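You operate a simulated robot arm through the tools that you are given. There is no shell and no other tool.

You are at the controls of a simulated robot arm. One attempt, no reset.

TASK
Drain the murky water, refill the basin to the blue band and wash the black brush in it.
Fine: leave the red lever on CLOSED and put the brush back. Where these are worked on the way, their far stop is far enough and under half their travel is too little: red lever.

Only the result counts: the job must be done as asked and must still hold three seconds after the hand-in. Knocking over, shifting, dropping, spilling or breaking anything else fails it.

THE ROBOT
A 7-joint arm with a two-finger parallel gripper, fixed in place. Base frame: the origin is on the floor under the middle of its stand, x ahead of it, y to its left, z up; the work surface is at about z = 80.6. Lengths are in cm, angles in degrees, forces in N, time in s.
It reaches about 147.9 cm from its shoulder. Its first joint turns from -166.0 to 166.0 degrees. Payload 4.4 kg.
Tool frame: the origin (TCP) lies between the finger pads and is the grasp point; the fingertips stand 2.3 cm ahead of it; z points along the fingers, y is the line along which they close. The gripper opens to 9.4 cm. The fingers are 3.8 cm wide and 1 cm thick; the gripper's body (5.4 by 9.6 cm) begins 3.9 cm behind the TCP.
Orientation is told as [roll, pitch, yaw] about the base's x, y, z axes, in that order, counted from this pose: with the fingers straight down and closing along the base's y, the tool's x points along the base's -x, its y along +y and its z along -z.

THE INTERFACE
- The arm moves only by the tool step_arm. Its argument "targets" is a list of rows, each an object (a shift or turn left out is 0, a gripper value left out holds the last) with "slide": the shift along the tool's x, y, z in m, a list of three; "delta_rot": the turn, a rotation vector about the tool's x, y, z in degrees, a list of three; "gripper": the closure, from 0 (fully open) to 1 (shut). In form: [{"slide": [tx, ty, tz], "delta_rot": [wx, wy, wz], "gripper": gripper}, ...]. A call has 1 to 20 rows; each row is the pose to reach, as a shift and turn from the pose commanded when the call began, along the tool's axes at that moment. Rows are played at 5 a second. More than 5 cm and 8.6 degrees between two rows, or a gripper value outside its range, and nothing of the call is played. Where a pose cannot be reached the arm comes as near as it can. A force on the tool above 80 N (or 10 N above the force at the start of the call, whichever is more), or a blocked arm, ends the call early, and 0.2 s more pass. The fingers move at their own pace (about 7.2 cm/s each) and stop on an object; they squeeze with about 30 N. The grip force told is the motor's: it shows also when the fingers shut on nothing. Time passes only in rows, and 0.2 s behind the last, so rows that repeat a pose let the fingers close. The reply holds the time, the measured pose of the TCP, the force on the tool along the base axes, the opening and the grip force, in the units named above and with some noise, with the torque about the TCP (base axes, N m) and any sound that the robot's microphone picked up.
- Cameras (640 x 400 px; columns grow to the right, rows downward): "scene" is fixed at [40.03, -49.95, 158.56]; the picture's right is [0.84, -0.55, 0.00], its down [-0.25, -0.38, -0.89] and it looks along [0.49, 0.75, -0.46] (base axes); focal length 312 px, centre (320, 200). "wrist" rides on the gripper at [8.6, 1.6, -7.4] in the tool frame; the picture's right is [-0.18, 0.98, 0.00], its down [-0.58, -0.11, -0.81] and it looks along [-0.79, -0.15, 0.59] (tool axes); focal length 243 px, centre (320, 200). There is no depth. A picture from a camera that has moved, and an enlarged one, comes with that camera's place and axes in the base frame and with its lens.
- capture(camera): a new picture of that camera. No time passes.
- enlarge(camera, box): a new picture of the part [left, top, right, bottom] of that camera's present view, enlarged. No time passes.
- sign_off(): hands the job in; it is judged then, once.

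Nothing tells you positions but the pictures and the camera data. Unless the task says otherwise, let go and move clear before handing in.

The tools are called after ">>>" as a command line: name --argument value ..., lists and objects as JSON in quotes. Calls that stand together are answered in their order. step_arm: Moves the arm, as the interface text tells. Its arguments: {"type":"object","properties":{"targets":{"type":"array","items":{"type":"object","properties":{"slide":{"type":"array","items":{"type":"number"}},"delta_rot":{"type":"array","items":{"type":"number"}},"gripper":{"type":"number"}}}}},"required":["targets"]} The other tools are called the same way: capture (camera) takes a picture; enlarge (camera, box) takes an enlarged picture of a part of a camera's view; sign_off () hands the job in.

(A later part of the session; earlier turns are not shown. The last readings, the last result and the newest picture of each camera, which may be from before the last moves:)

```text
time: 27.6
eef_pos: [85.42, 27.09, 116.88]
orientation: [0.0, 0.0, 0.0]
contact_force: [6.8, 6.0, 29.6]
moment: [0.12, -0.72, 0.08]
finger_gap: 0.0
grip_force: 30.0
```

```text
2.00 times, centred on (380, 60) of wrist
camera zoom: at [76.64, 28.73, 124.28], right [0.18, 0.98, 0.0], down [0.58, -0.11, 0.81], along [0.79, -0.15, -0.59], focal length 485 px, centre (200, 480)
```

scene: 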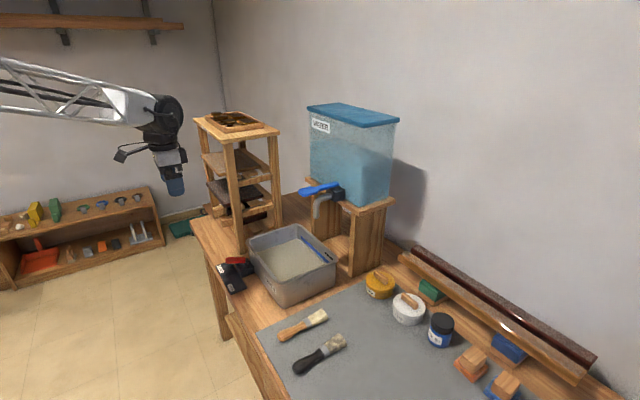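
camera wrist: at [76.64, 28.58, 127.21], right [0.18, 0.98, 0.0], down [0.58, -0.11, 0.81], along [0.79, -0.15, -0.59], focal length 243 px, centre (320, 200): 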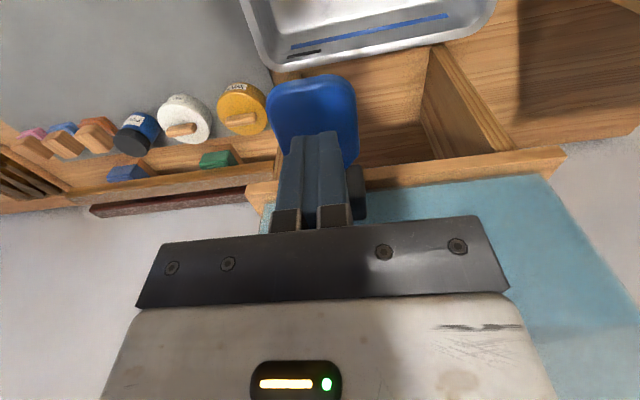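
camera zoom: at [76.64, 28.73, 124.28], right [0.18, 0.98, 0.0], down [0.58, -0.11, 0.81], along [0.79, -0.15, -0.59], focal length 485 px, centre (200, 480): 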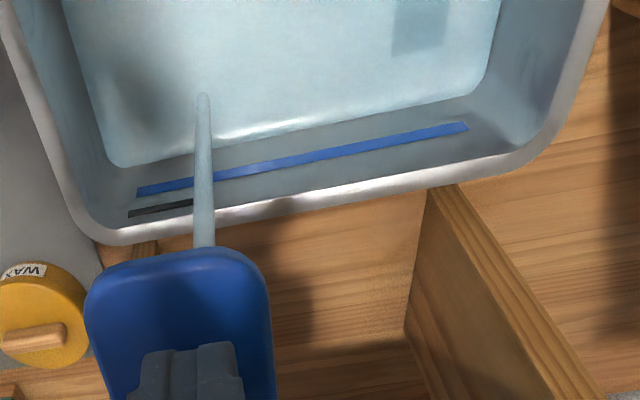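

The visible water edge is still near the floor (z≈82–83) while the band is at about z 87, so filling is slower than I first thought. I keep holding.

>>> step_arm --targets '[{"slide": [0, 0, 0], "gripper": 1}, {"slide": [0, 0, 0], "gripper": 1}, {"slide": [0, 0, 0], "gripper": 1}, {"slide": [0, 0, 0], "gripper": 1}, {"slide": [0, 0, 0], "gripper": 1}]'

>>> enlarge --camera "scene" --box '[265, 215, 345, 285]'

>>> enlarge --camera "wrist" --box '[220, 0, 540, 120]'

```text
time: 28.8
eef_pos: [85.4, 27.15, 116.85]
orientation: [0.0, -0.1, 0.1]
contact_force: [7.2, 4.7, 32.6]
moment: [0.13, -0.79, 0.1]
finger_gap: 0.01
grip_force: 30.2
```

```text
5.71 times, centred on (305, 250) of scene
camera zoom: at [40.03, -49.95, 158.56], right [0.84, -0.55, 0.0], down [-0.25, -0.38, -0.89], along [0.49, 0.75, -0.46], focal length 1784 px, centre (406, -86)
```

zoom: 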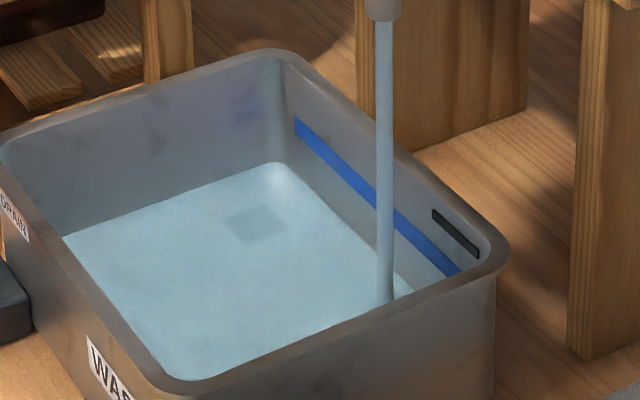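

```text
2.00 times, centred on (380, 60) of wrist
camera zoom: at [76.64, 28.72, 124.27], right [0.18, 0.98, 0.0], down [0.58, -0.11, 0.81], along [0.79, -0.15, -0.59], focal length 485 px, centre (200, 480)
```

zoom: 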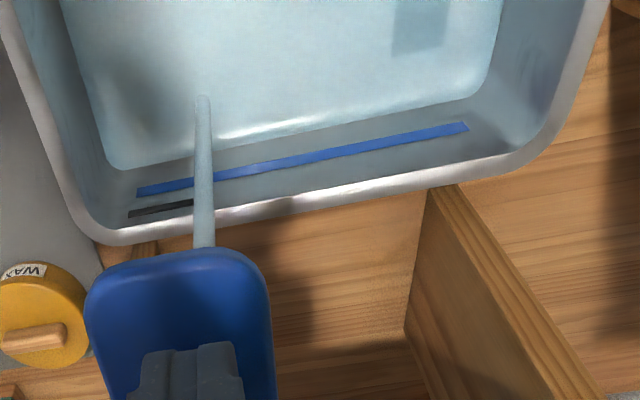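

The surface has risen visibly (about 0.35 cm/s), with around 3.5 cm still to go. I hold for longer.

>>> step_arm --targets '[{"slide": [0, 0, 0], "gripper": 1}, {"slide": [0, 0, 0], "gripper": 1}, {"slide": [0, 0, 0], "gripper": 1}, {"slide": [0, 0, 0], "gripper": 1}, {"slide": [0, 0, 0], "gripper": 1}, {"slide": [0, 0, 0], "gripper": 1}, {"slide": [0, 0, 0], "gripper": 1}, {"slide": [0, 0, 0], "gripper": 1}, {"slide": [0, 0, 0], "gripper": 1}, {"slide": [0, 0, 0], "gripper": 1}, {"slide": [0, 0, 0], "gripper": 1}, {"slide": [0, 0, 0], "gripper": 1}, {"slide": [0, 0, 0], "gripper": 1}, {"slide": [0, 0, 0], "gripper": 1}]'

>>> enlarge --camera "scene" --box '[265, 215, 345, 285]'

>>> enlarge --camera "wrist" --box '[220, 0, 540, 120]'

```text
time: 31.8
eef_pos: [85.19, 27.09, 116.87]
orientation: [0.0, 0.0, 0.0]
contact_force: [0.1, 2.4, 33.5]
moment: [0.01, -0.65, -0.02]
finger_gap: 0.0
grip_force: 30.1
```

```text
5.71 times, centred on (305, 250) of scene
camera zoom: at [40.03, -49.95, 158.56], right [0.84, -0.55, 0.0], down [-0.25, -0.38, -0.89], along [0.49, 0.75, -0.46], focal length 1784 px, centre (406, -86)
```

zoom: 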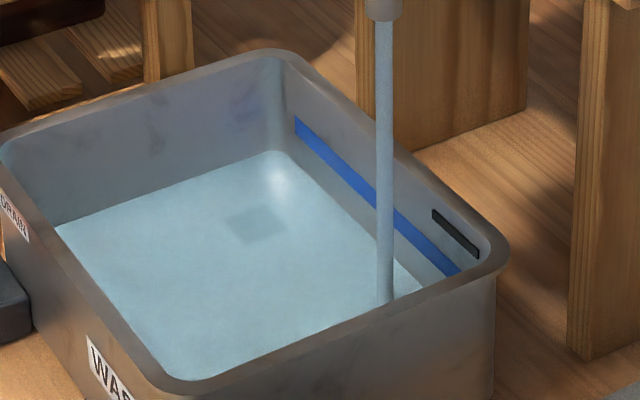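

```text
2.00 times, centred on (380, 60) of wrist
camera zoom: at [76.63, 28.72, 124.26], right [0.18, 0.98, 0.0], down [0.58, -0.11, 0.81], along [0.79, -0.15, -0.59], focal length 485 px, centre (200, 480)
```

zoom: 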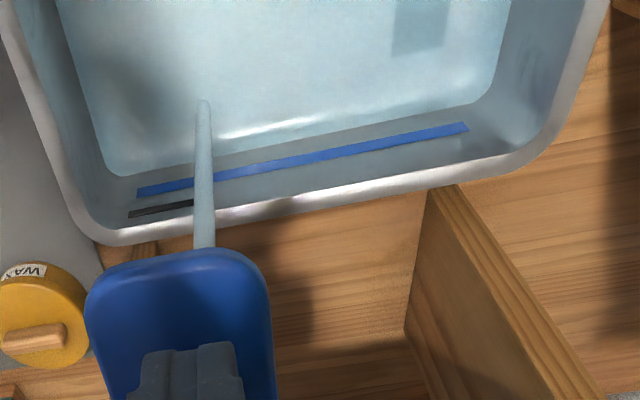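

The waterline is closing in on the band, with about 7 s left at this rate. I hold about 4 s more and then recheck closely.

>>> step_arm --targets '[{"slide": [0, 0, 0], "gripper": 1}, {"slide": [0, 0, 0], "gripper": 1}, {"slide": [0, 0, 0], "gripper": 1}, {"slide": [0, 0, 0], "gripper": 1}, {"slide": [0, 0, 0], "gripper": 1}, {"slide": [0, 0, 0], "gripper": 1}, {"slide": [0, 0, 0], "gripper": 1}, {"slide": [0, 0, 0], "gripper": 1}, {"slide": [0, 0, 0], "gripper": 1}, {"slide": [0, 0, 0], "gripper": 1}, {"slide": [0, 0, 0], "gripper": 1}, {"slide": [0, 0, 0], "gripper": 1}, {"slide": [0, 0, 0], "gripper": 1}, {"slide": [0, 0, 0], "gripper": 1}, {"slide": [0, 0, 0], "gripper": 1}, {"slide": [0, 0, 0], "gripper": 1}]'

>>> enlarge --camera "scene" --box '[290, 220, 350, 270]'

>>> enlarge --camera "wrist" --box '[260, 20, 480, 120]'

```text
time: 35.2
eef_pos: [85.36, 27.17, 116.87]
orientation: [0.0, 0.1, 0.0]
contact_force: [-5.5, 1.4, 33.1]
moment: [0.0, -0.5, 0.01]
finger_gap: 0.0
grip_force: 30.3
```

```text
8.00 times, centred on (320, 245) of scene
camera zoom: at [40.03, -49.95, 158.56], right [0.84, -0.55, 0.0], down [-0.25, -0.38, -0.89], along [0.49, 0.75, -0.46], focal length 2498 px, centre (320, -160)
```

zoom: 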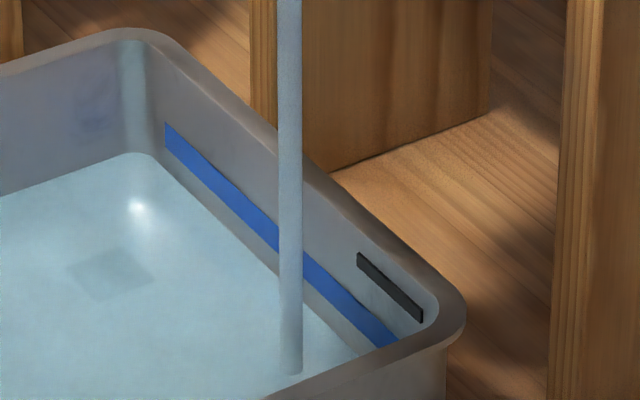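

```text
2.91 times, centred on (370, 70) of wrist
camera zoom: at [76.62, 28.72, 124.26], right [0.18, 0.98, 0.0], down [0.58, -0.11, 0.81], along [0.79, -0.15, -0.59], focal length 706 px, centre (174, 578)
```

zoom: 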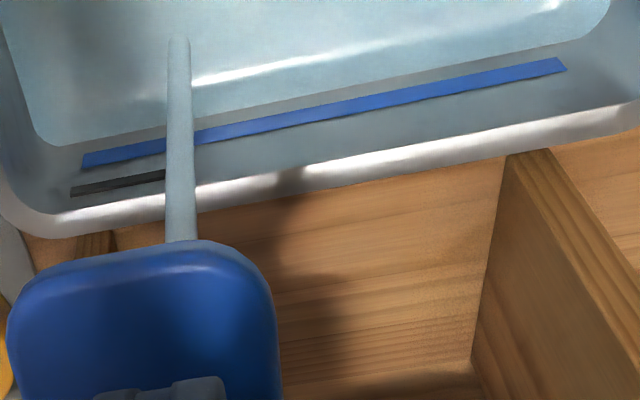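

The waterline is now just below the band's lower edge. I hold about 2.5 s more.

>>> step_arm --targets '[{"slide": [0, 0, 0], "gripper": 1}, {"slide": [0, 0, 0], "gripper": 1}, {"slide": [0, 0, 0], "gripper": 1}, {"slide": [0, 0, 0], "gripper": 1}, {"slide": [0, 0, 0], "gripper": 1}, {"slide": [0, 0, 0], "gripper": 1}, {"slide": [0, 0, 0], "gripper": 1}, {"slide": [0, 0, 0], "gripper": 1}, {"slide": [0, 0, 0], "gripper": 1}, {"slide": [0, 0, 0], "gripper": 1}]'

>>> enlarge --camera "scene" --box '[290, 220, 350, 270]'

>>> enlarge --camera "wrist" --box '[260, 20, 480, 120]'

```text
time: 37.4
eef_pos: [85.34, 27.18, 116.79]
orientation: [0.0, -0.1, 0.0]
contact_force: [-6.8, 0.1, 32.6]
moment: [-0.04, -0.47, 0.02]
finger_gap: 0.0
grip_force: 29.9
```

```text
8.00 times, centred on (320, 245) of scene
camera zoom: at [40.03, -49.95, 158.56], right [0.84, -0.55, 0.0], down [-0.25, -0.38, -0.89], along [0.49, 0.75, -0.46], focal length 2498 px, centre (320, -160)
```

zoom: 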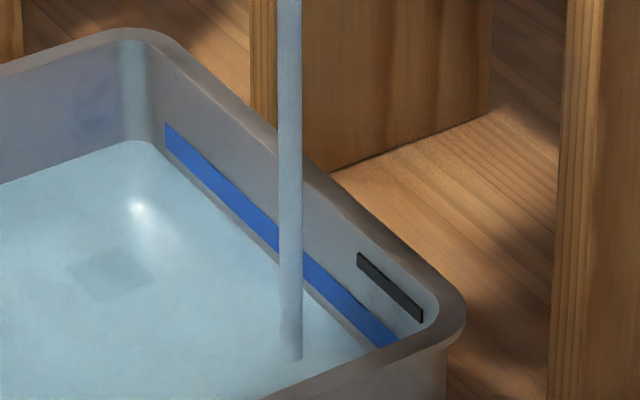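

```text
2.91 times, centred on (370, 70) of wrist
camera zoom: at [76.62, 28.72, 124.26], right [0.18, 0.98, 0.0], down [0.58, -0.11, 0.81], along [0.79, -0.15, -0.59], focal length 706 px, centre (174, 578)
```

zoom: 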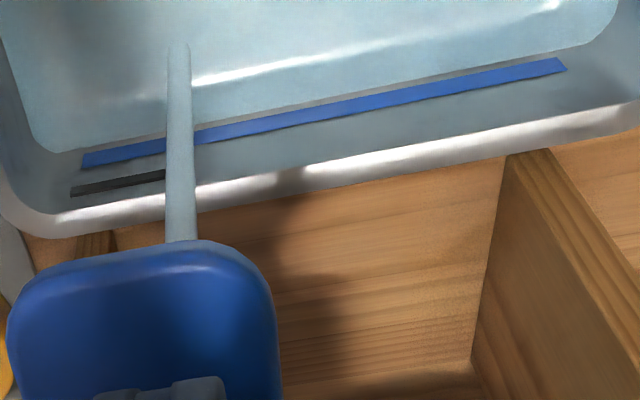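

The water is almost at the band's lower edge. I hold about 2 s more and then fine-tune.

>>> step_arm --targets '[{"slide": [0, 0, 0], "gripper": 1}, {"slide": [0, 0, 0], "gripper": 1}, {"slide": [0, 0, 0], "gripper": 1}, {"slide": [0, 0, 0], "gripper": 1}, {"slide": [0, 0, 0], "gripper": 1}, {"slide": [0, 0, 0], "gripper": 1}, {"slide": [0, 0, 0], "gripper": 1}, {"slide": [0, 0, 0], "gripper": 1}, {"slide": [0, 0, 0], "gripper": 1}]'

>>> enlarge --camera "scene" --box '[290, 220, 350, 270]'

>>> enlarge --camera "wrist" --box '[260, 20, 480, 120]'

```text
time: 39.4
eef_pos: [85.32, 27.17, 116.87]
orientation: [0.0, 0.1, 0.0]
contact_force: [-7.2, -0.1, 32.0]
moment: [-0.01, -0.45, -0.01]
finger_gap: 0.01
grip_force: 30.6
```

```text
8.00 times, centred on (320, 245) of scene
camera zoom: at [40.03, -49.95, 158.56], right [0.84, -0.55, 0.0], down [-0.25, -0.38, -0.89], along [0.49, 0.75, -0.46], focal length 2498 px, centre (320, -160)
```

zoom: 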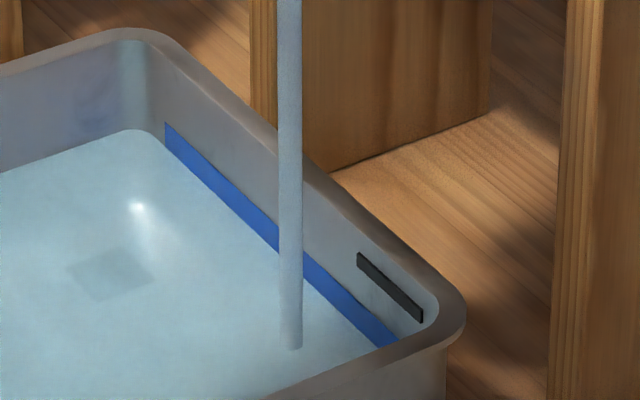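

```text
2.91 times, centred on (370, 70) of wrist
camera zoom: at [76.62, 28.72, 124.26], right [0.18, 0.98, 0.0], down [0.58, -0.11, 0.81], along [0.79, -0.15, -0.59], focal length 706 px, centre (174, 578)
```

zoom: 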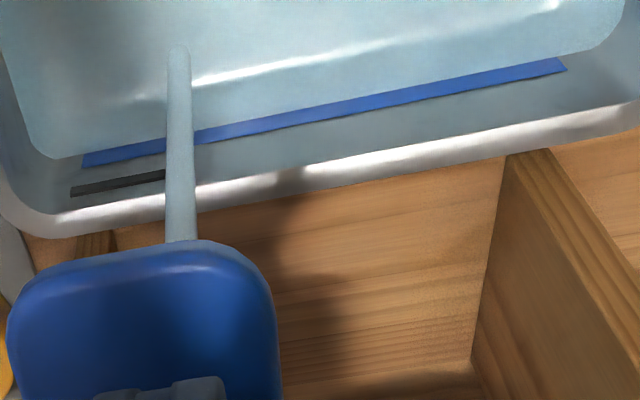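

The water has reached the band's lower edge. I hold about 1.6 s more to bring it to the middle.

>>> step_arm --targets '[{"slide": [0, 0, 0], "gripper": 1}, {"slide": [0, 0, 0], "gripper": 1}, {"slide": [0, 0, 0], "gripper": 1}, {"slide": [0, 0, 0], "gripper": 1}, {"slide": [0, 0, 0], "gripper": 1}, {"slide": [0, 0, 0], "gripper": 1}, {"slide": [0, 0, 0], "gripper": 1}]'

>>> enlarge --camera "scene" --box '[295, 225, 335, 255]'

>>> enlarge --camera "wrist" --box '[300, 30, 480, 110]'

```text
time: 41.0
eef_pos: [85.35, 27.22, 116.71]
orientation: [0.0, 0.0, 0.0]
contact_force: [-6.7, 0.1, 32.0]
moment: [-0.01, -0.49, -0.02]
finger_gap: 0.0
grip_force: 30.2
```

```text
13.33 times, centred on (315, 240) of scene
camera zoom: at [40.03, -49.95, 158.56], right [0.84, -0.55, 0.0], down [-0.25, -0.38, -0.89], along [0.49, 0.75, -0.46], focal length 4163 px, centre (387, -333)
```

zoom: 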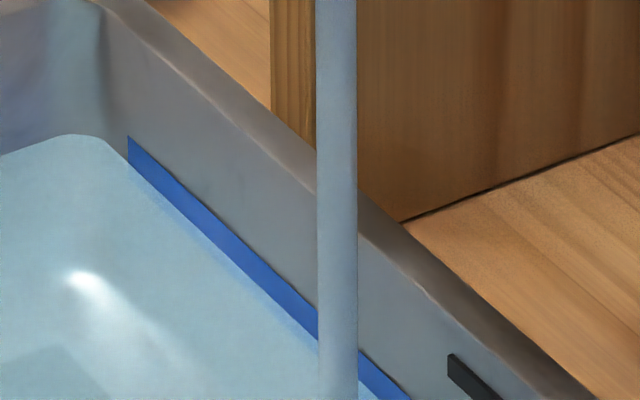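

```text
3.56 times, centred on (390, 70) of wrist
camera zoom: at [76.62, 28.72, 124.26], right [0.18, 0.98, 0.0], down [0.58, -0.11, 0.81], along [0.79, -0.15, -0.59], focal length 863 px, centre (71, 662)
```

zoom: 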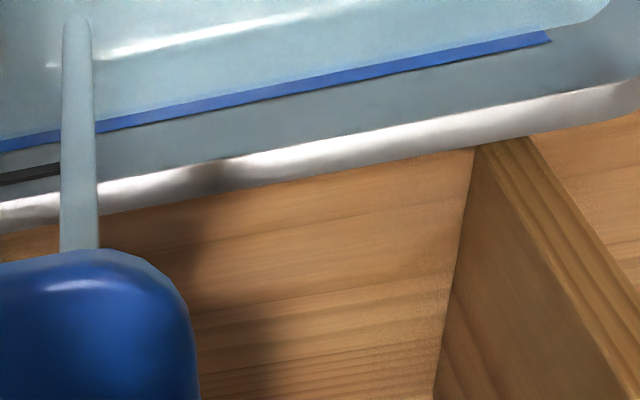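

The waterline is now inside the band, so I release the paddle by lifting.

>>> step_arm --targets '[{"slide": [0, 0, -0.045], "gripper": 1}, {"slide": [0, 0, -0.09], "gripper": 1}, {"slide": [0, 0, -0.09], "gripper": 1}]'

>>> enlarge --camera "scene" --box '[295, 225, 335, 255]'

>>> enlarge --camera "scene" --box '[230, 150, 390, 310]'

```text
time: 41.8
eef_pos: [85.22, 27.07, 125.51]
orientation: [0.0, 0.0, 0.0]
contact_force: [-0.9, -1.1, -0.1]
moment: [0.01, -0.01, 0.06]
finger_gap: 0.0
grip_force: 30.0
```

```text
13.33 times, centred on (315, 240) of scene
camera zoom: at [40.03, -49.95, 158.56], right [0.84, -0.55, 0.0], down [-0.25, -0.38, -0.89], along [0.49, 0.75, -0.46], focal length 4163 px, centre (387, -333)
```

zoom: 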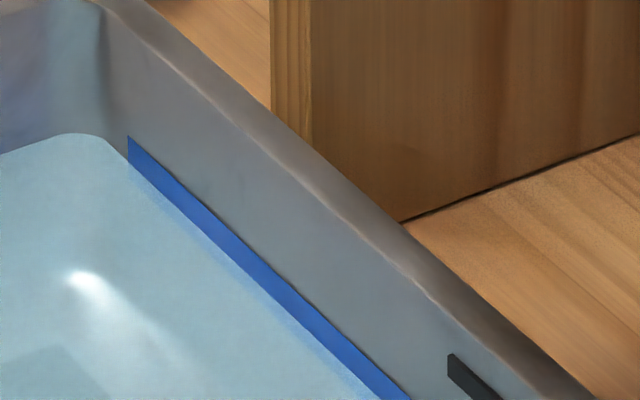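

```text
2.50 times, centred on (310, 230) of scene
camera zoom: at [40.03, -49.95, 158.56], right [0.84, -0.55, 0.0], down [-0.25, -0.38, -0.89], along [0.49, 0.75, -0.46], focal length 781 px, centre (345, 125)
```

zoom: 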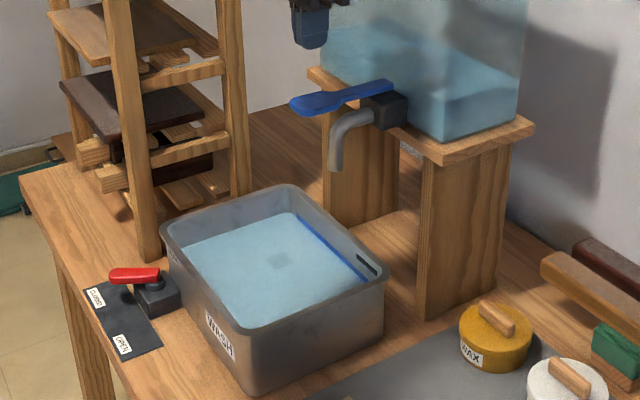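

The tap sprang shut, the waterline sits within the blue band and the red lever is on CLOSED. Next is the black brush, lying along x at y≈−2.7 with its handle at x≈63–71 and bristles to x≈79. I move above it.

>>> step_arm --targets '[{"slide": [0.02, -0.03, 0.0], "gripper": 0.8}, {"slide": [0.04, -0.06, 0.02], "gripper": 0.5}, {"slide": [0.06, -0.09, 0.04], "gripper": 0.3}, {"slide": [0.08, -0.12, 0.06], "gripper": 0.3}, {"slide": [0.1, -0.15, 0.08], "gripper": 0.3}, {"slide": [0.12, -0.18, 0.1], "gripper": 0.3}, {"slide": [0.14, -0.215, 0.12], "gripper": 0.3}, {"slide": [0.16, -0.25, 0.14], "gripper": 0.3}, {"slide": [0.172, -0.28, 0.155], "gripper": 0.3}, {"slide": [0.177, -0.298, 0.155], "gripper": 0.3}, {"slide": [0.177, -0.298, 0.155], "gripper": 0.3}]'

>>> capture --camera "wrist"

>>> capture --camera "scene"

```text
time: 44.2
eef_pos: [67.76, -2.73, 110.34]
orientation: [0.0, 0.0, 0.0]
contact_force: [0.2, -0.6, -0.6]
moment: [-0.02, 0.0, 0.01]
finger_gap: 6.59
grip_force: 0.1
```

```text
taken
camera wrist: at [59.16, -1.24, 117.78], right [0.18, 0.98, 0.0], down [0.58, -0.11, 0.81], along [0.79, -0.15, -0.59], focal length 243 px, centre (320, 200)
```

wrist: 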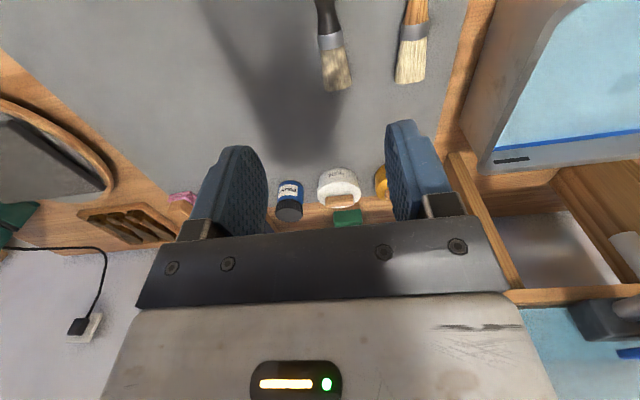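

```text
taken
```

scene: 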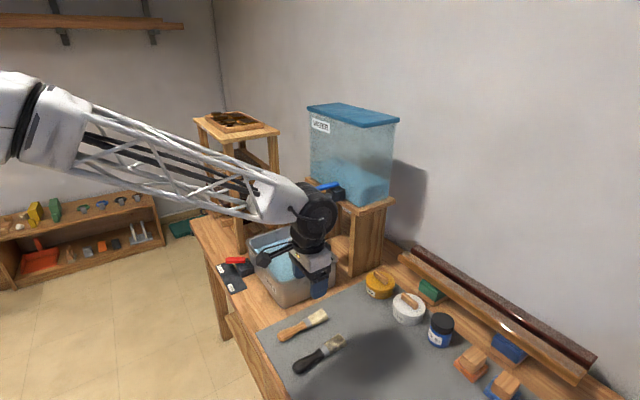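

I can only see the bristle end from here. I back off 12 cm to view the whole brush and measure its axis.

>>> step_arm --targets '[{"slide": [0.04, 0, 0], "gripper": 0.3}, {"slide": [0.08, 0, 0], "gripper": 0.3}, {"slide": [0.12, 0, 0], "gripper": 0.3}, {"slide": [0.12, 0, 0], "gripper": 0.3}]'

>>> enlarge --camera "wrist" --box '[240, 0, 400, 100]'

>>> enlarge --camera "scene" --box '[280, 320, 360, 380]'

```text
time: 45.2
eef_pos: [55.56, -2.72, 110.31]
orientation: [0.0, 0.0, 0.1]
contact_force: [0.3, 0.1, -0.6]
moment: [0.01, 0.02, 0.03]
finger_gap: 6.58
grip_force: 0.2
```

```text
4.00 times, centred on (320, 50) of wrist
camera zoom: at [46.8, -1.07, 117.77], right [0.18, 0.98, 0.0], down [0.58, -0.11, 0.81], along [0.79, -0.15, -0.59], focal length 970 px, centre (320, 800)
```

zoom: 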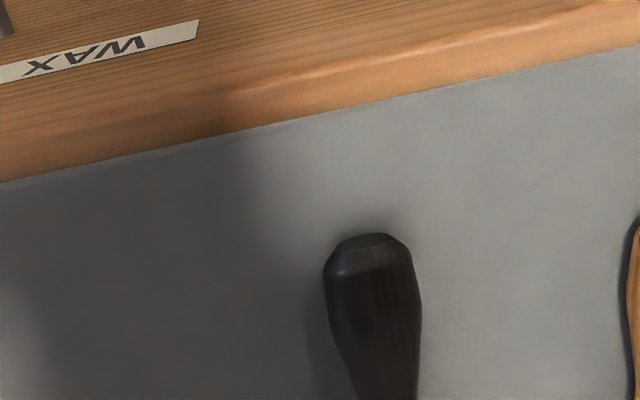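

```text
6.67 times, centred on (320, 350) of scene
camera zoom: at [40.03, -49.95, 158.56], right [0.84, -0.55, 0.0], down [-0.25, -0.38, -0.89], along [0.49, 0.75, -0.46], focal length 2082 px, centre (320, -800)
```

zoom: 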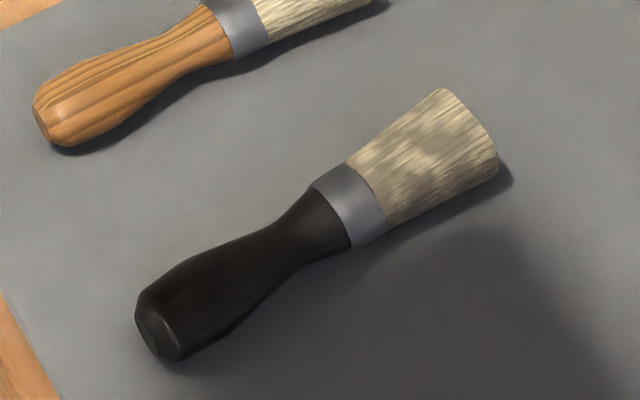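

>>> capture --camera "wrist"

>>> enlarge --camera "wrist" --box '[260, 40, 400, 160]'

```text
taken
camera wrist: at [46.8, -1.07, 117.77], right [0.18, 0.98, 0.0], down [0.58, -0.11, 0.81], along [0.79, -0.15, -0.59], focal length 243 px, centre (320, 200)
```

wrist: 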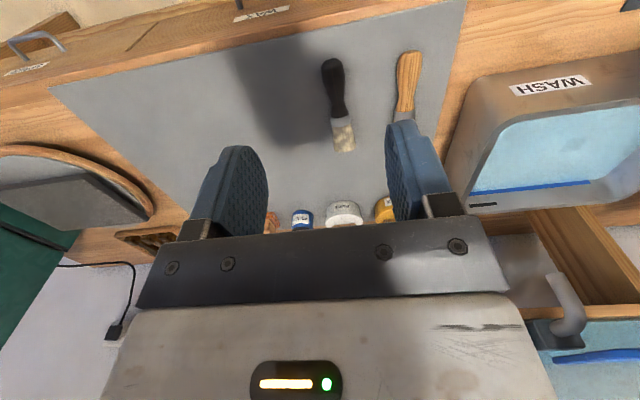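

```text
3.33 times, centred on (330, 100) of wrist
camera zoom: at [46.8, -1.07, 117.77], right [0.18, 0.98, 0.0], down [0.58, -0.11, 0.81], along [0.79, -0.15, -0.59], focal length 809 px, centre (287, 533)
```

zoom: 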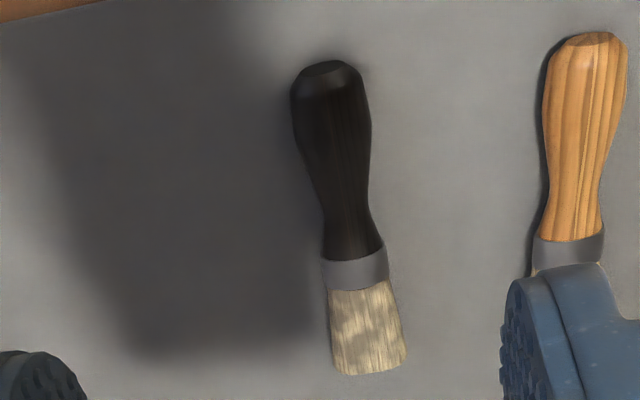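

The black brush's axis runs along x at y≈−2.5 (thick handle x≈63–67, neck about 69, bristles 73.5–79.5), with no yaw needed. I move over the neck region and descend.

>>> step_arm --targets '[{"slide": [-0.035, 0.0, 0.03], "gripper": 0.3}, {"slide": [-0.07, 0.001, 0.06], "gripper": 0.3}, {"slide": [-0.105, 0.001, 0.09], "gripper": 0.3}, {"slide": [-0.1294, 0.002, 0.125], "gripper": 0.3}, {"slide": [-0.1294, 0.002, 0.165], "gripper": 0.3}, {"slide": [-0.1294, 0.002, 0.2], "gripper": 0.3}, {"slide": [-0.1294, 0.002, 0.2], "gripper": 0.3}]'

>>> enlarge --camera "scene" --box '[250, 280, 390, 390]'

>>> capture --camera "wrist"

```text
time: 46.8
eef_pos: [68.77, -2.74, 90.02]
orientation: [0.0, 0.0, 0.0]
contact_force: [-0.2, 0.7, 0.4]
moment: [0.0, 0.0, 0.0]
finger_gap: 6.57
grip_force: 0.1
```

```text
3.64 times, centred on (320, 335) of scene
camera zoom: at [40.03, -49.95, 158.56], right [0.84, -0.55, 0.0], down [-0.25, -0.38, -0.89], along [0.49, 0.75, -0.46], focal length 1135 px, centre (320, -291)
```

zoom: 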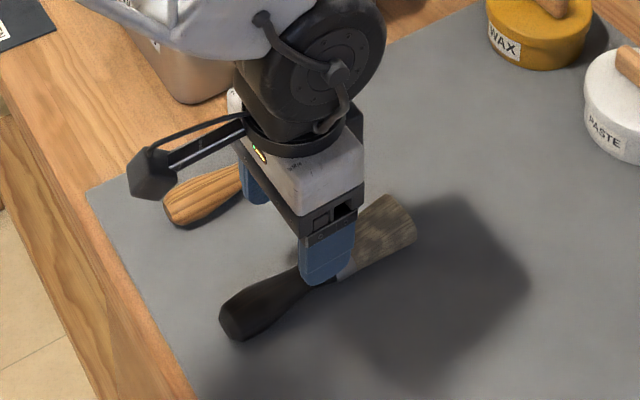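

```text
taken
camera wrist: at [60.04, -1.06, 97.39], right [0.18, 0.98, 0.0], down [0.58, -0.11, 0.81], along [0.79, -0.15, -0.59], focal length 243 px, centre (320, 200)
```

wrist: 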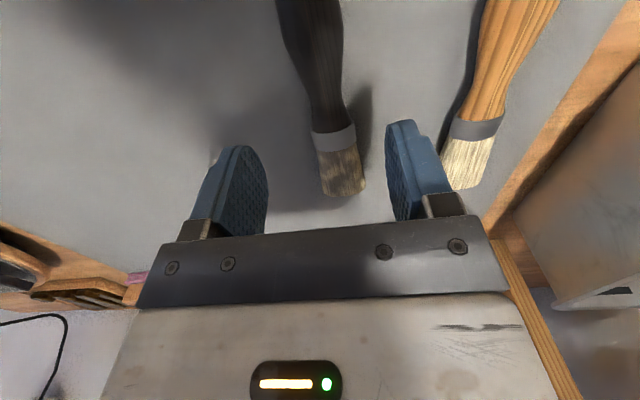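

Aligned with the brush between the fingers. I lower to z≈83.4 and close.

>>> step_arm --targets '[{"slide": [0.002, 0.001, 0.025], "gripper": 0.3}, {"slide": [0.002, 0.001, 0.045], "gripper": 0.3}, {"slide": [0.002, 0.001, 0.058], "gripper": 0.3}, {"slide": [0.002, 0.001, 0.065], "gripper": 0.3}, {"slide": [0.002, 0.001, 0.065], "gripper": 0.3}]'

>>> enlarge --camera "scene" --box '[250, 280, 390, 390]'

```text
time: 48.0
eef_pos: [68.32, -2.29, 83.62]
orientation: [0.0, 0.0, 0.0]
contact_force: [-0.2, 0.0, -0.8]
moment: [-0.02, -0.01, 0.01]
finger_gap: 6.6
grip_force: 0.0
```

```text
3.64 times, centred on (320, 335) of scene
camera zoom: at [40.03, -49.95, 158.56], right [0.84, -0.55, 0.0], down [-0.25, -0.38, -0.89], along [0.49, 0.75, -0.46], focal length 1135 px, centre (320, -291)
```

zoom: 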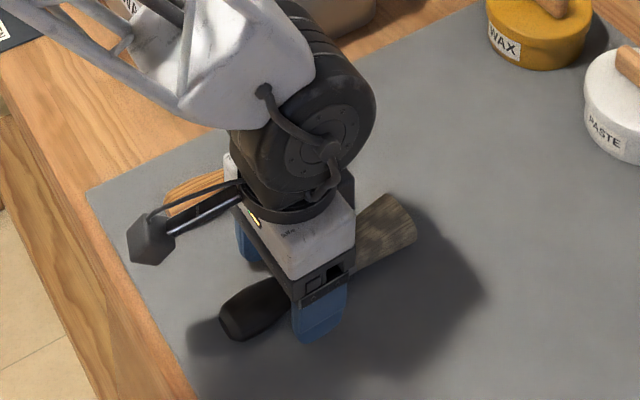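

The fingers straddle the handle, so I close the grip.

>>> step_arm --targets '[{"slide": [0, 0, 0], "gripper": 0.55}, {"slide": [0, 0, 0], "gripper": 0.7}, {"slide": [0, 0, 0], "gripper": 0.85}, {"slide": [0, 0, 0], "gripper": 1}, {"slide": [0, 0, 0], "gripper": 1}, {"slide": [0, 0, 0], "gripper": 1}]'

>>> enlarge --camera "scene" --box '[250, 280, 390, 390]'

>>> capture --camera "wrist"

```text
time: 49.4
eef_pos: [68.38, -2.37, 83.63]
orientation: [0.0, 0.0, 0.0]
contact_force: [0.6, 0.9, 1.0]
moment: [0.02, -0.02, -0.02]
finger_gap: 3.07
grip_force: 30.4
```

```text
3.64 times, centred on (320, 335) of scene
camera zoom: at [40.03, -49.95, 158.56], right [0.84, -0.55, 0.0], down [-0.25, -0.38, -0.89], along [0.49, 0.75, -0.46], focal length 1135 px, centre (320, -291)
```

zoom: 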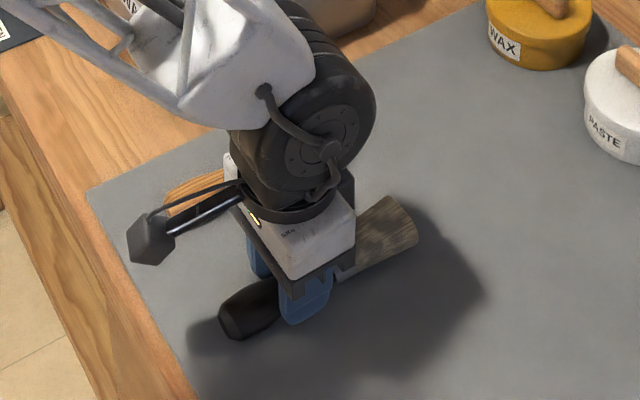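

```text
taken
camera wrist: at [59.63, -0.76, 91.1], right [0.18, 0.98, 0.0], down [0.58, -0.11, 0.81], along [0.79, -0.15, -0.59], focal length 243 px, centre (320, 200)
```

wrist: 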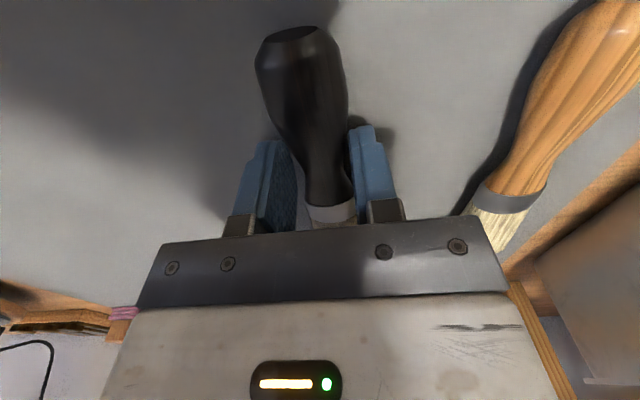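

Gripped with a 3.07 cm gap at 30 N. I lift a little and verify the hold.

>>> step_arm --targets '[{"slide": [0, 0, -0.01], "gripper": 1}, {"slide": [0, 0, -0.03], "gripper": 1}, {"slide": [0, 0, -0.06], "gripper": 1}, {"slide": [0, 0, -0.1], "gripper": 1}, {"slide": [0, 0, -0.1], "gripper": 1}]'

>>> enlarge --camera "scene" --box '[250, 250, 390, 370]'

>>> capture --camera "wrist"

```text
time: 50.6
eef_pos: [68.22, -2.62, 93.76]
orientation: [0.1, -0.1, 0.0]
contact_force: [0.4, -0.9, -0.8]
moment: [-0.04, 0.03, 0.01]
finger_gap: 3.1
grip_force: 29.6
```

```text
3.33 times, centred on (320, 310) of scene
camera zoom: at [40.03, -49.95, 158.56], right [0.84, -0.55, 0.0], down [-0.25, -0.38, -0.89], along [0.49, 0.75, -0.46], focal length 1041 px, centre (320, -167)
```

zoom: 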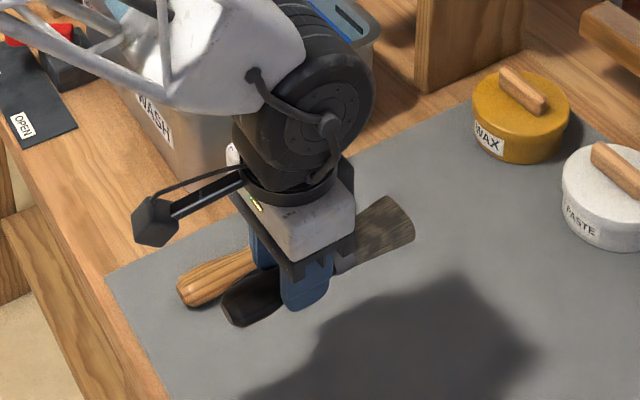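

```text
taken
camera wrist: at [59.54, -0.95, 101.23], right [0.18, 0.98, 0.0], down [0.58, -0.11, 0.81], along [0.79, -0.15, -0.59], focal length 243 px, centre (320, 200)
```

wrist: 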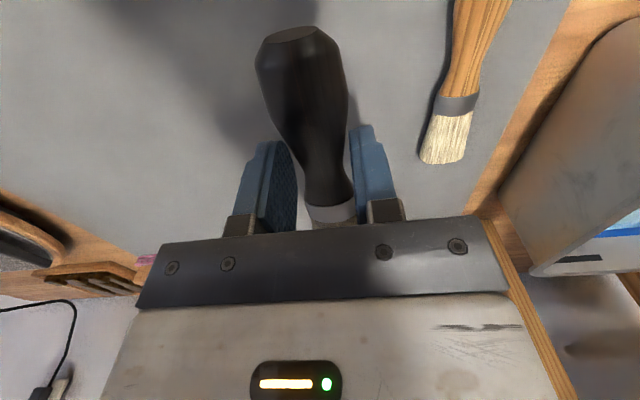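

The brush is held firmly. I raise it and carry it across in front of the basin, keeping clear of the tap.

>>> step_arm --targets '[{"slide": [0, 0, -0.04], "gripper": 1}, {"slide": [0.005, 0, -0.08], "gripper": 1}, {"slide": [0.01, 0.01, -0.12], "gripper": 1}, {"slide": [0.02, 0.035, -0.15], "gripper": 1}, {"slide": [0.02, 0.075, -0.15], "gripper": 1}, {"slide": [0.02, 0.115, -0.15], "gripper": 1}, {"slide": [0.02, 0.155, -0.15], "gripper": 1}, {"slide": [0.02, 0.195, -0.15], "gripper": 1}, {"slide": [0.02, 0.235, -0.15], "gripper": 1}, {"slide": [0.02, 0.275, -0.15], "gripper": 1}, {"slide": [0.02, 0.315, -0.15], "gripper": 1}, {"slide": [0.02, 0.35, -0.15], "gripper": 1}, {"slide": [0.02, 0.365, -0.15], "gripper": 1}, {"slide": [0.02, 0.365, -0.15], "gripper": 1}]'

>>> capture --camera "scene"

>>> capture --camera "wrist"

```text
time: 53.6
eef_pos: [66.47, 34.1, 108.81]
orientation: [0.0, 0.0, 0.0]
contact_force: [-0.7, 0.5, -0.8]
moment: [-0.01, 0.01, 0.0]
finger_gap: 3.12
grip_force: 30.0
```

```text
taken
```

scene: 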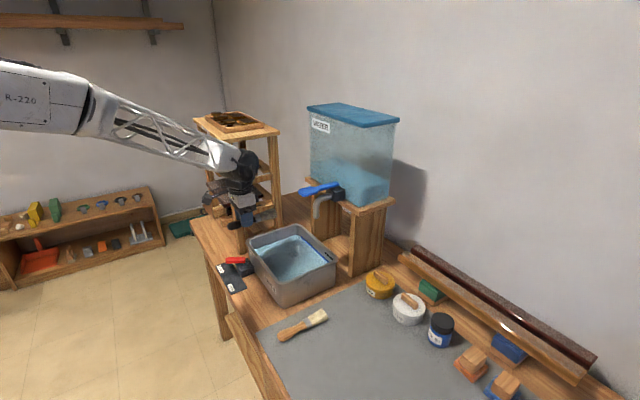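

```text
taken
camera wrist: at [57.69, 35.73, 116.23], right [0.18, 0.98, 0.0], down [0.58, -0.11, 0.81], along [0.79, -0.15, -0.59], focal length 243 px, centre (320, 200)
```

wrist: 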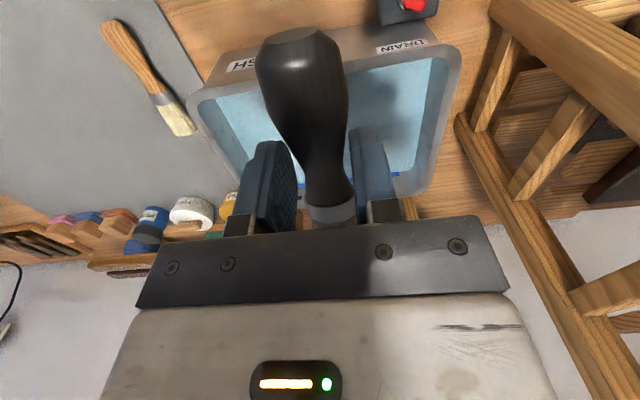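

Red lever on CLOSED and water at the band in this view. I now yaw 45° so the brush lies diagonally over the basin.

>>> step_arm --targets '[{"delta_rot": [0, 0, -7.5], "gripper": 1}, {"delta_rot": [0, 0, -15], "gripper": 1}, {"delta_rot": [0, 0, -22.5], "gripper": 1}, {"delta_rot": [0, 0, -30], "gripper": 1}, {"delta_rot": [0, 0, -37.5], "gripper": 1}, {"delta_rot": [0, 0, -45], "gripper": 1}, {"delta_rot": [0, 0, -45], "gripper": 1}]'

>>> step_arm --targets '[{"delta_rot": [0, 7, 0], "gripper": 1}, {"delta_rot": [0, 14, 0], "gripper": 1}, {"delta_rot": [0, 20, 0], "gripper": 1}, {"delta_rot": [0, 20, 0], "gripper": 1}]'

>>> enlarge --camera "scene" --box '[170, 130, 370, 300]'

>>> capture --camera "wrist"

```text
time: 55.2
eef_pos: [66.41, 34.12, 108.69]
orientation: [0.0, 0.0, 45.0]
contact_force: [-0.1, 0.6, -0.9]
moment: [-0.01, -0.01, 0.0]
finger_gap: 3.11
grip_force: 30.4
```

```text
time: 56.2
eef_pos: [66.38, 34.1, 108.91]
orientation: [0.0, 20.1, 45.0]
contact_force: [0.5, -0.4, -0.4]
moment: [-0.02, 0.0, -0.02]
finger_gap: 3.11
grip_force: 29.5
```

```text
2.35 times, centred on (270, 215) of scene
camera zoom: at [40.03, -49.95, 158.56], right [0.84, -0.55, 0.0], down [-0.25, -0.38, -0.89], along [0.49, 0.75, -0.46], focal length 735 px, centre (438, 165)
```

zoom: 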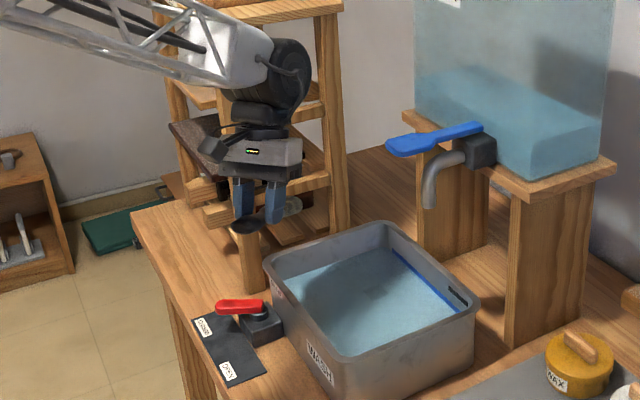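

```text
taken
camera wrist: at [61.24, 31.26, 118.71], right [-0.57, 0.82, -0.06], down [0.66, 0.5, 0.56], along [0.49, 0.28, -0.83], focal length 243 px, centre (320, 200)
```

wrist: 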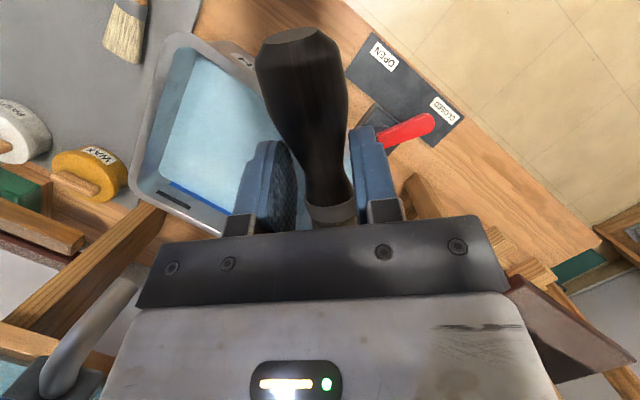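

Orientation is good, with the bristles tipped 20° down. I move over the basin to about (79, 34, 100).

>>> step_arm --targets '[{"slide": [-0.0285, -0.0223, 0.013], "gripper": 1}, {"slide": [-0.057, -0.0446, 0.026], "gripper": 1}, {"slide": [-0.0854, -0.0668, 0.039], "gripper": 1}, {"slide": [-0.1138, -0.0891, 0.0522], "gripper": 1}, {"slide": [-0.1138, -0.0891, 0.0522], "gripper": 1}]'

>>> enlarge --camera "scene" --box '[190, 120, 390, 310]'

>>> capture --camera "wrist"

```text
time: 57.4
eef_pos: [79.2, 34.24, 99.93]
orientation: [0.0, 20.0, 45.0]
contact_force: [-0.1, -0.7, -0.3]
moment: [-0.01, 0.0, -0.02]
finger_gap: 3.09
grip_force: 29.8
```

```text
2.11 times, centred on (290, 215) of scene
camera zoom: at [40.03, -49.95, 158.56], right [0.84, -0.55, 0.0], down [-0.25, -0.38, -0.89], along [0.49, 0.75, -0.46], focal length 657 px, centre (383, 168)
```

zoom: 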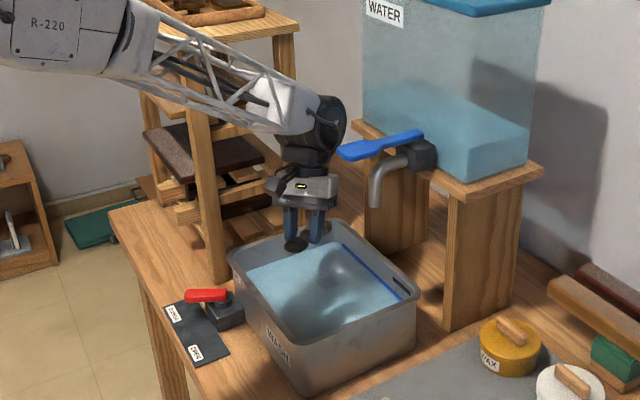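

```text
taken
camera wrist: at [74.08, 31.39, 109.94], right [-0.57, 0.82, -0.06], down [0.66, 0.5, 0.56], along [0.49, 0.28, -0.83], focal length 243 px, centre (320, 200)
```

wrist: 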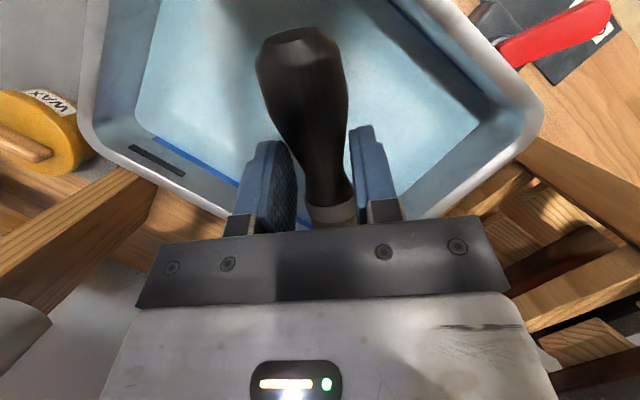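

Positioned over the water with clear space to the walls, spout and paddle. I lower the bristles slowly into the water.

>>> step_arm --targets '[{"slide": [-0.0068, 0, 0.0188], "gripper": 1}, {"slide": [-0.0137, 0, 0.0376], "gripper": 1}, {"slide": [-0.0205, 0, 0.0564], "gripper": 1}, {"slide": [-0.0257, 0, 0.0705], "gripper": 1}, {"slide": [-0.0308, 0, 0.0846], "gripper": 1}, {"slide": [-0.0308, 0, 0.0846], "gripper": 1}]'

>>> enlarge --camera "scene" --box '[220, 190, 360, 310]'

>>> capture --camera "wrist"

```text
time: 58.8
eef_pos: [79.01, 34.15, 91.0]
orientation: [0.0, 20.0, 45.0]
contact_force: [0.6, -0.3, -0.6]
moment: [0.02, 0.01, -0.01]
finger_gap: 3.11
grip_force: 29.9
```

```text
3.33 times, centred on (290, 250) of scene
camera zoom: at [40.03, -49.95, 158.56], right [0.84, -0.55, 0.0], down [-0.25, -0.38, -0.89], along [0.49, 0.75, -0.46], focal length 1041 px, centre (420, 33)
```

zoom: 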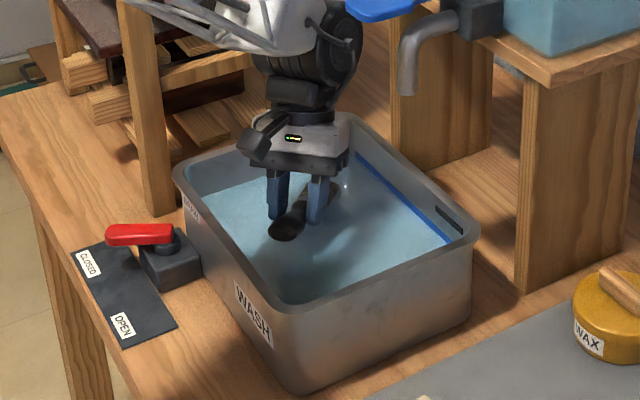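

```text
taken
camera wrist: at [73.88, 31.28, 100.9], right [-0.57, 0.82, -0.06], down [0.66, 0.5, 0.56], along [0.49, 0.28, -0.83], focal length 243 px, centre (320, 200)
```

wrist: 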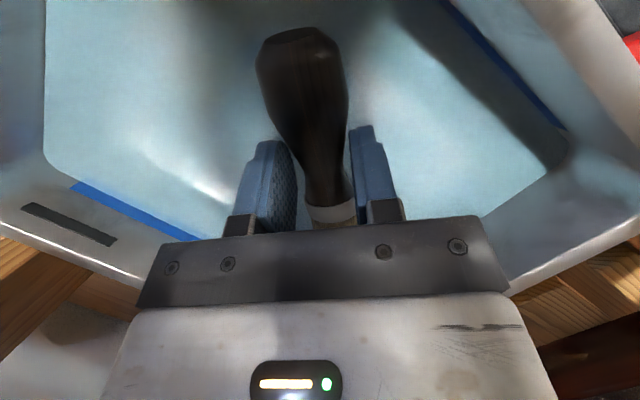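

The bristle tips are just at the surface. I lower another 2.7 cm to immerse them.

>>> step_arm --targets '[{"slide": [-0.0034, 0, 0.0094], "gripper": 1}, {"slide": [-0.0068, 0, 0.0188], "gripper": 1}, {"slide": [-0.0092, 0, 0.0254], "gripper": 1}, {"slide": [-0.0092, 0, 0.0254], "gripper": 1}]'

>>> enlarge --camera "scene" --box '[220, 190, 360, 310]'

>>> capture --camera "wrist"

```text
time: 59.8
eef_pos: [79.01, 34.1, 88.22]
orientation: [-0.1, 19.9, 45.0]
contact_force: [-0.6, -0.1, -0.9]
moment: [-0.04, 0.0, -0.01]
finger_gap: 3.09
grip_force: 29.5
```

```text
3.33 times, centred on (290, 250) of scene
camera zoom: at [40.03, -49.95, 158.56], right [0.84, -0.55, 0.0], down [-0.25, -0.38, -0.89], along [0.49, 0.75, -0.46], focal length 1041 px, centre (420, 33)
```

zoom: 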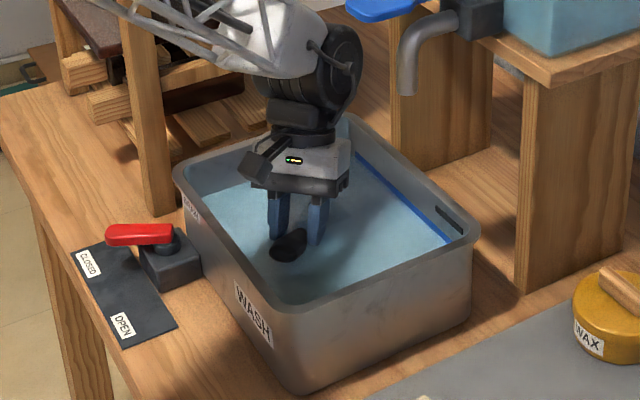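

```text
taken
camera wrist: at [73.78, 31.25, 98.2], right [-0.57, 0.82, -0.06], down [0.66, 0.5, 0.56], along [0.49, 0.28, -0.83], focal length 243 px, centre (320, 200)
```

wrist: 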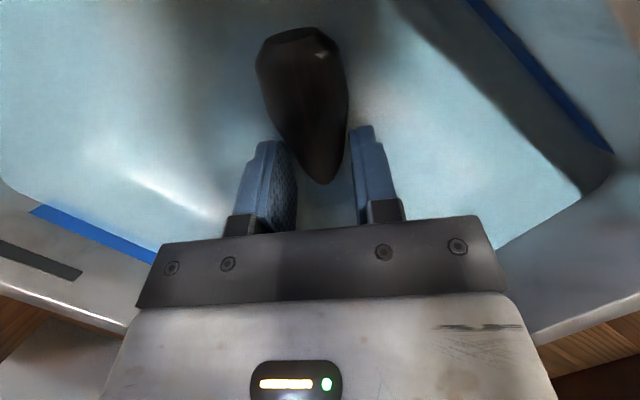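

The bristles are fully under water. Now I swish the brush gently back and forth to wash it.

>>> step_arm --targets '[{"slide": [0, -0.012, 0], "gripper": 1}, {"slide": [0, -0.025, 0], "gripper": 1}, {"slide": [0, -0.03, 0], "gripper": 1}, {"slide": [0, -0.018, 0], "gripper": 1}, {"slide": [0, -0.004, 0], "gripper": 1}, {"slide": [0, 0.01, 0], "gripper": 1}, {"slide": [0, 0.015, 0], "gripper": 1}, {"slide": [0, 0.003, 0], "gripper": 1}, {"slide": [0, -0.012, 0], "gripper": 1}, {"slide": [0, -0.025, 0], "gripper": 1}, {"slide": [0, -0.03, 0], "gripper": 1}, {"slide": [0, -0.018, 0], "gripper": 1}, {"slide": [0, -0.004, 0], "gripper": 1}, {"slide": [0, 0.01, 0], "gripper": 1}, {"slide": [0, 0.015, 0], "gripper": 1}, {"slide": [0, 0.003, 0], "gripper": 1}, {"slide": [0, -0.012, 0], "gripper": 1}, {"slide": [0, -0.025, 0], "gripper": 1}, {"slide": [0, -0.012, 0], "gripper": 1}, {"slide": [0, 0, 0], "gripper": 1}]'

>>> step_arm --targets '[{"slide": [0.0094, 0, 0.0034], "gripper": 1}, {"slide": [0.0188, 0, 0.0068], "gripper": 1}, {"slide": [0.0188, -0.012, 0.0068], "gripper": 1}, {"slide": [0.0094, -0.02, 0.0034], "gripper": 1}, {"slide": [0, -0.02, 0], "gripper": 1}, {"slide": [0, -0.008, 0], "gripper": 1}, {"slide": [0.0094, 0, 0.0034], "gripper": 1}, {"slide": [0.0188, 0, 0.0068], "gripper": 1}, {"slide": [0.0188, -0.012, 0.0068], "gripper": 1}, {"slide": [0.0094, -0.02, 0.0034], "gripper": 1}, {"slide": [0, -0.02, 0], "gripper": 1}, {"slide": [0, -0.008, 0], "gripper": 1}, {"slide": [0.0094, 0, 0.0034], "gripper": 1}, {"slide": [0.0188, 0, 0.0068], "gripper": 1}, {"slide": [0.0188, -0.012, 0.0068], "gripper": 1}, {"slide": [0.0094, -0.02, 0.0034], "gripper": 1}, {"slide": [0, -0.02, 0], "gripper": 1}, {"slide": [0, -0.008, 0], "gripper": 1}, {"slide": [0, 0, 0], "gripper": 1}]'

>>> enlarge --camera "scene" --box '[220, 190, 360, 310]'

>>> capture --camera "wrist"

```text
time: 64.0
eef_pos: [79.02, 34.1, 88.29]
orientation: [0.0, 20.0, 45.0]
contact_force: [-0.3, -0.7, 0.5]
moment: [0.0, 0.01, 0.01]
finger_gap: 3.09
grip_force: 29.9
```

```text
time: 68.0
eef_pos: [78.96, 34.3, 88.37]
orientation: [0.0, 20.0, 44.9]
contact_force: [0.9, 0.4, -0.1]
moment: [-0.01, 0.03, -0.01]
finger_gap: 3.08
grip_force: 30.3
```

```text
3.33 times, centred on (290, 250) of scene
camera zoom: at [40.03, -49.95, 158.56], right [0.84, -0.55, 0.0], down [-0.25, -0.38, -0.89], along [0.49, 0.75, -0.46], focal length 1041 px, centre (420, 33)
```

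zoom: 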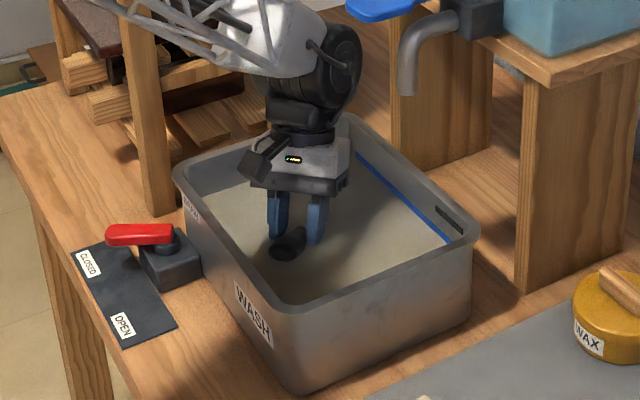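

```text
taken
camera wrist: at [73.78, 31.35, 98.25], right [-0.57, 0.82, -0.06], down [0.66, 0.5, 0.56], along [0.49, 0.28, -0.83], focal length 243 px, centre (320, 200)
```

wrist: 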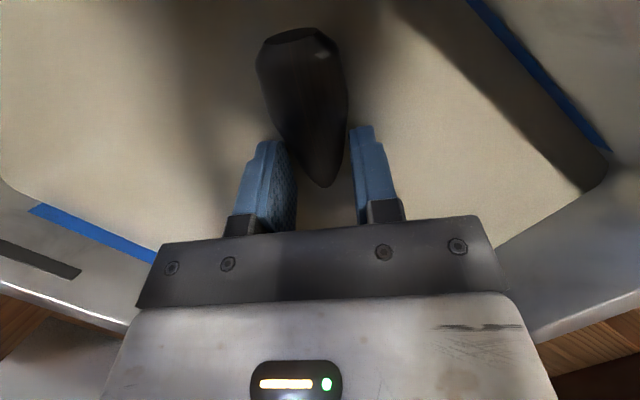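

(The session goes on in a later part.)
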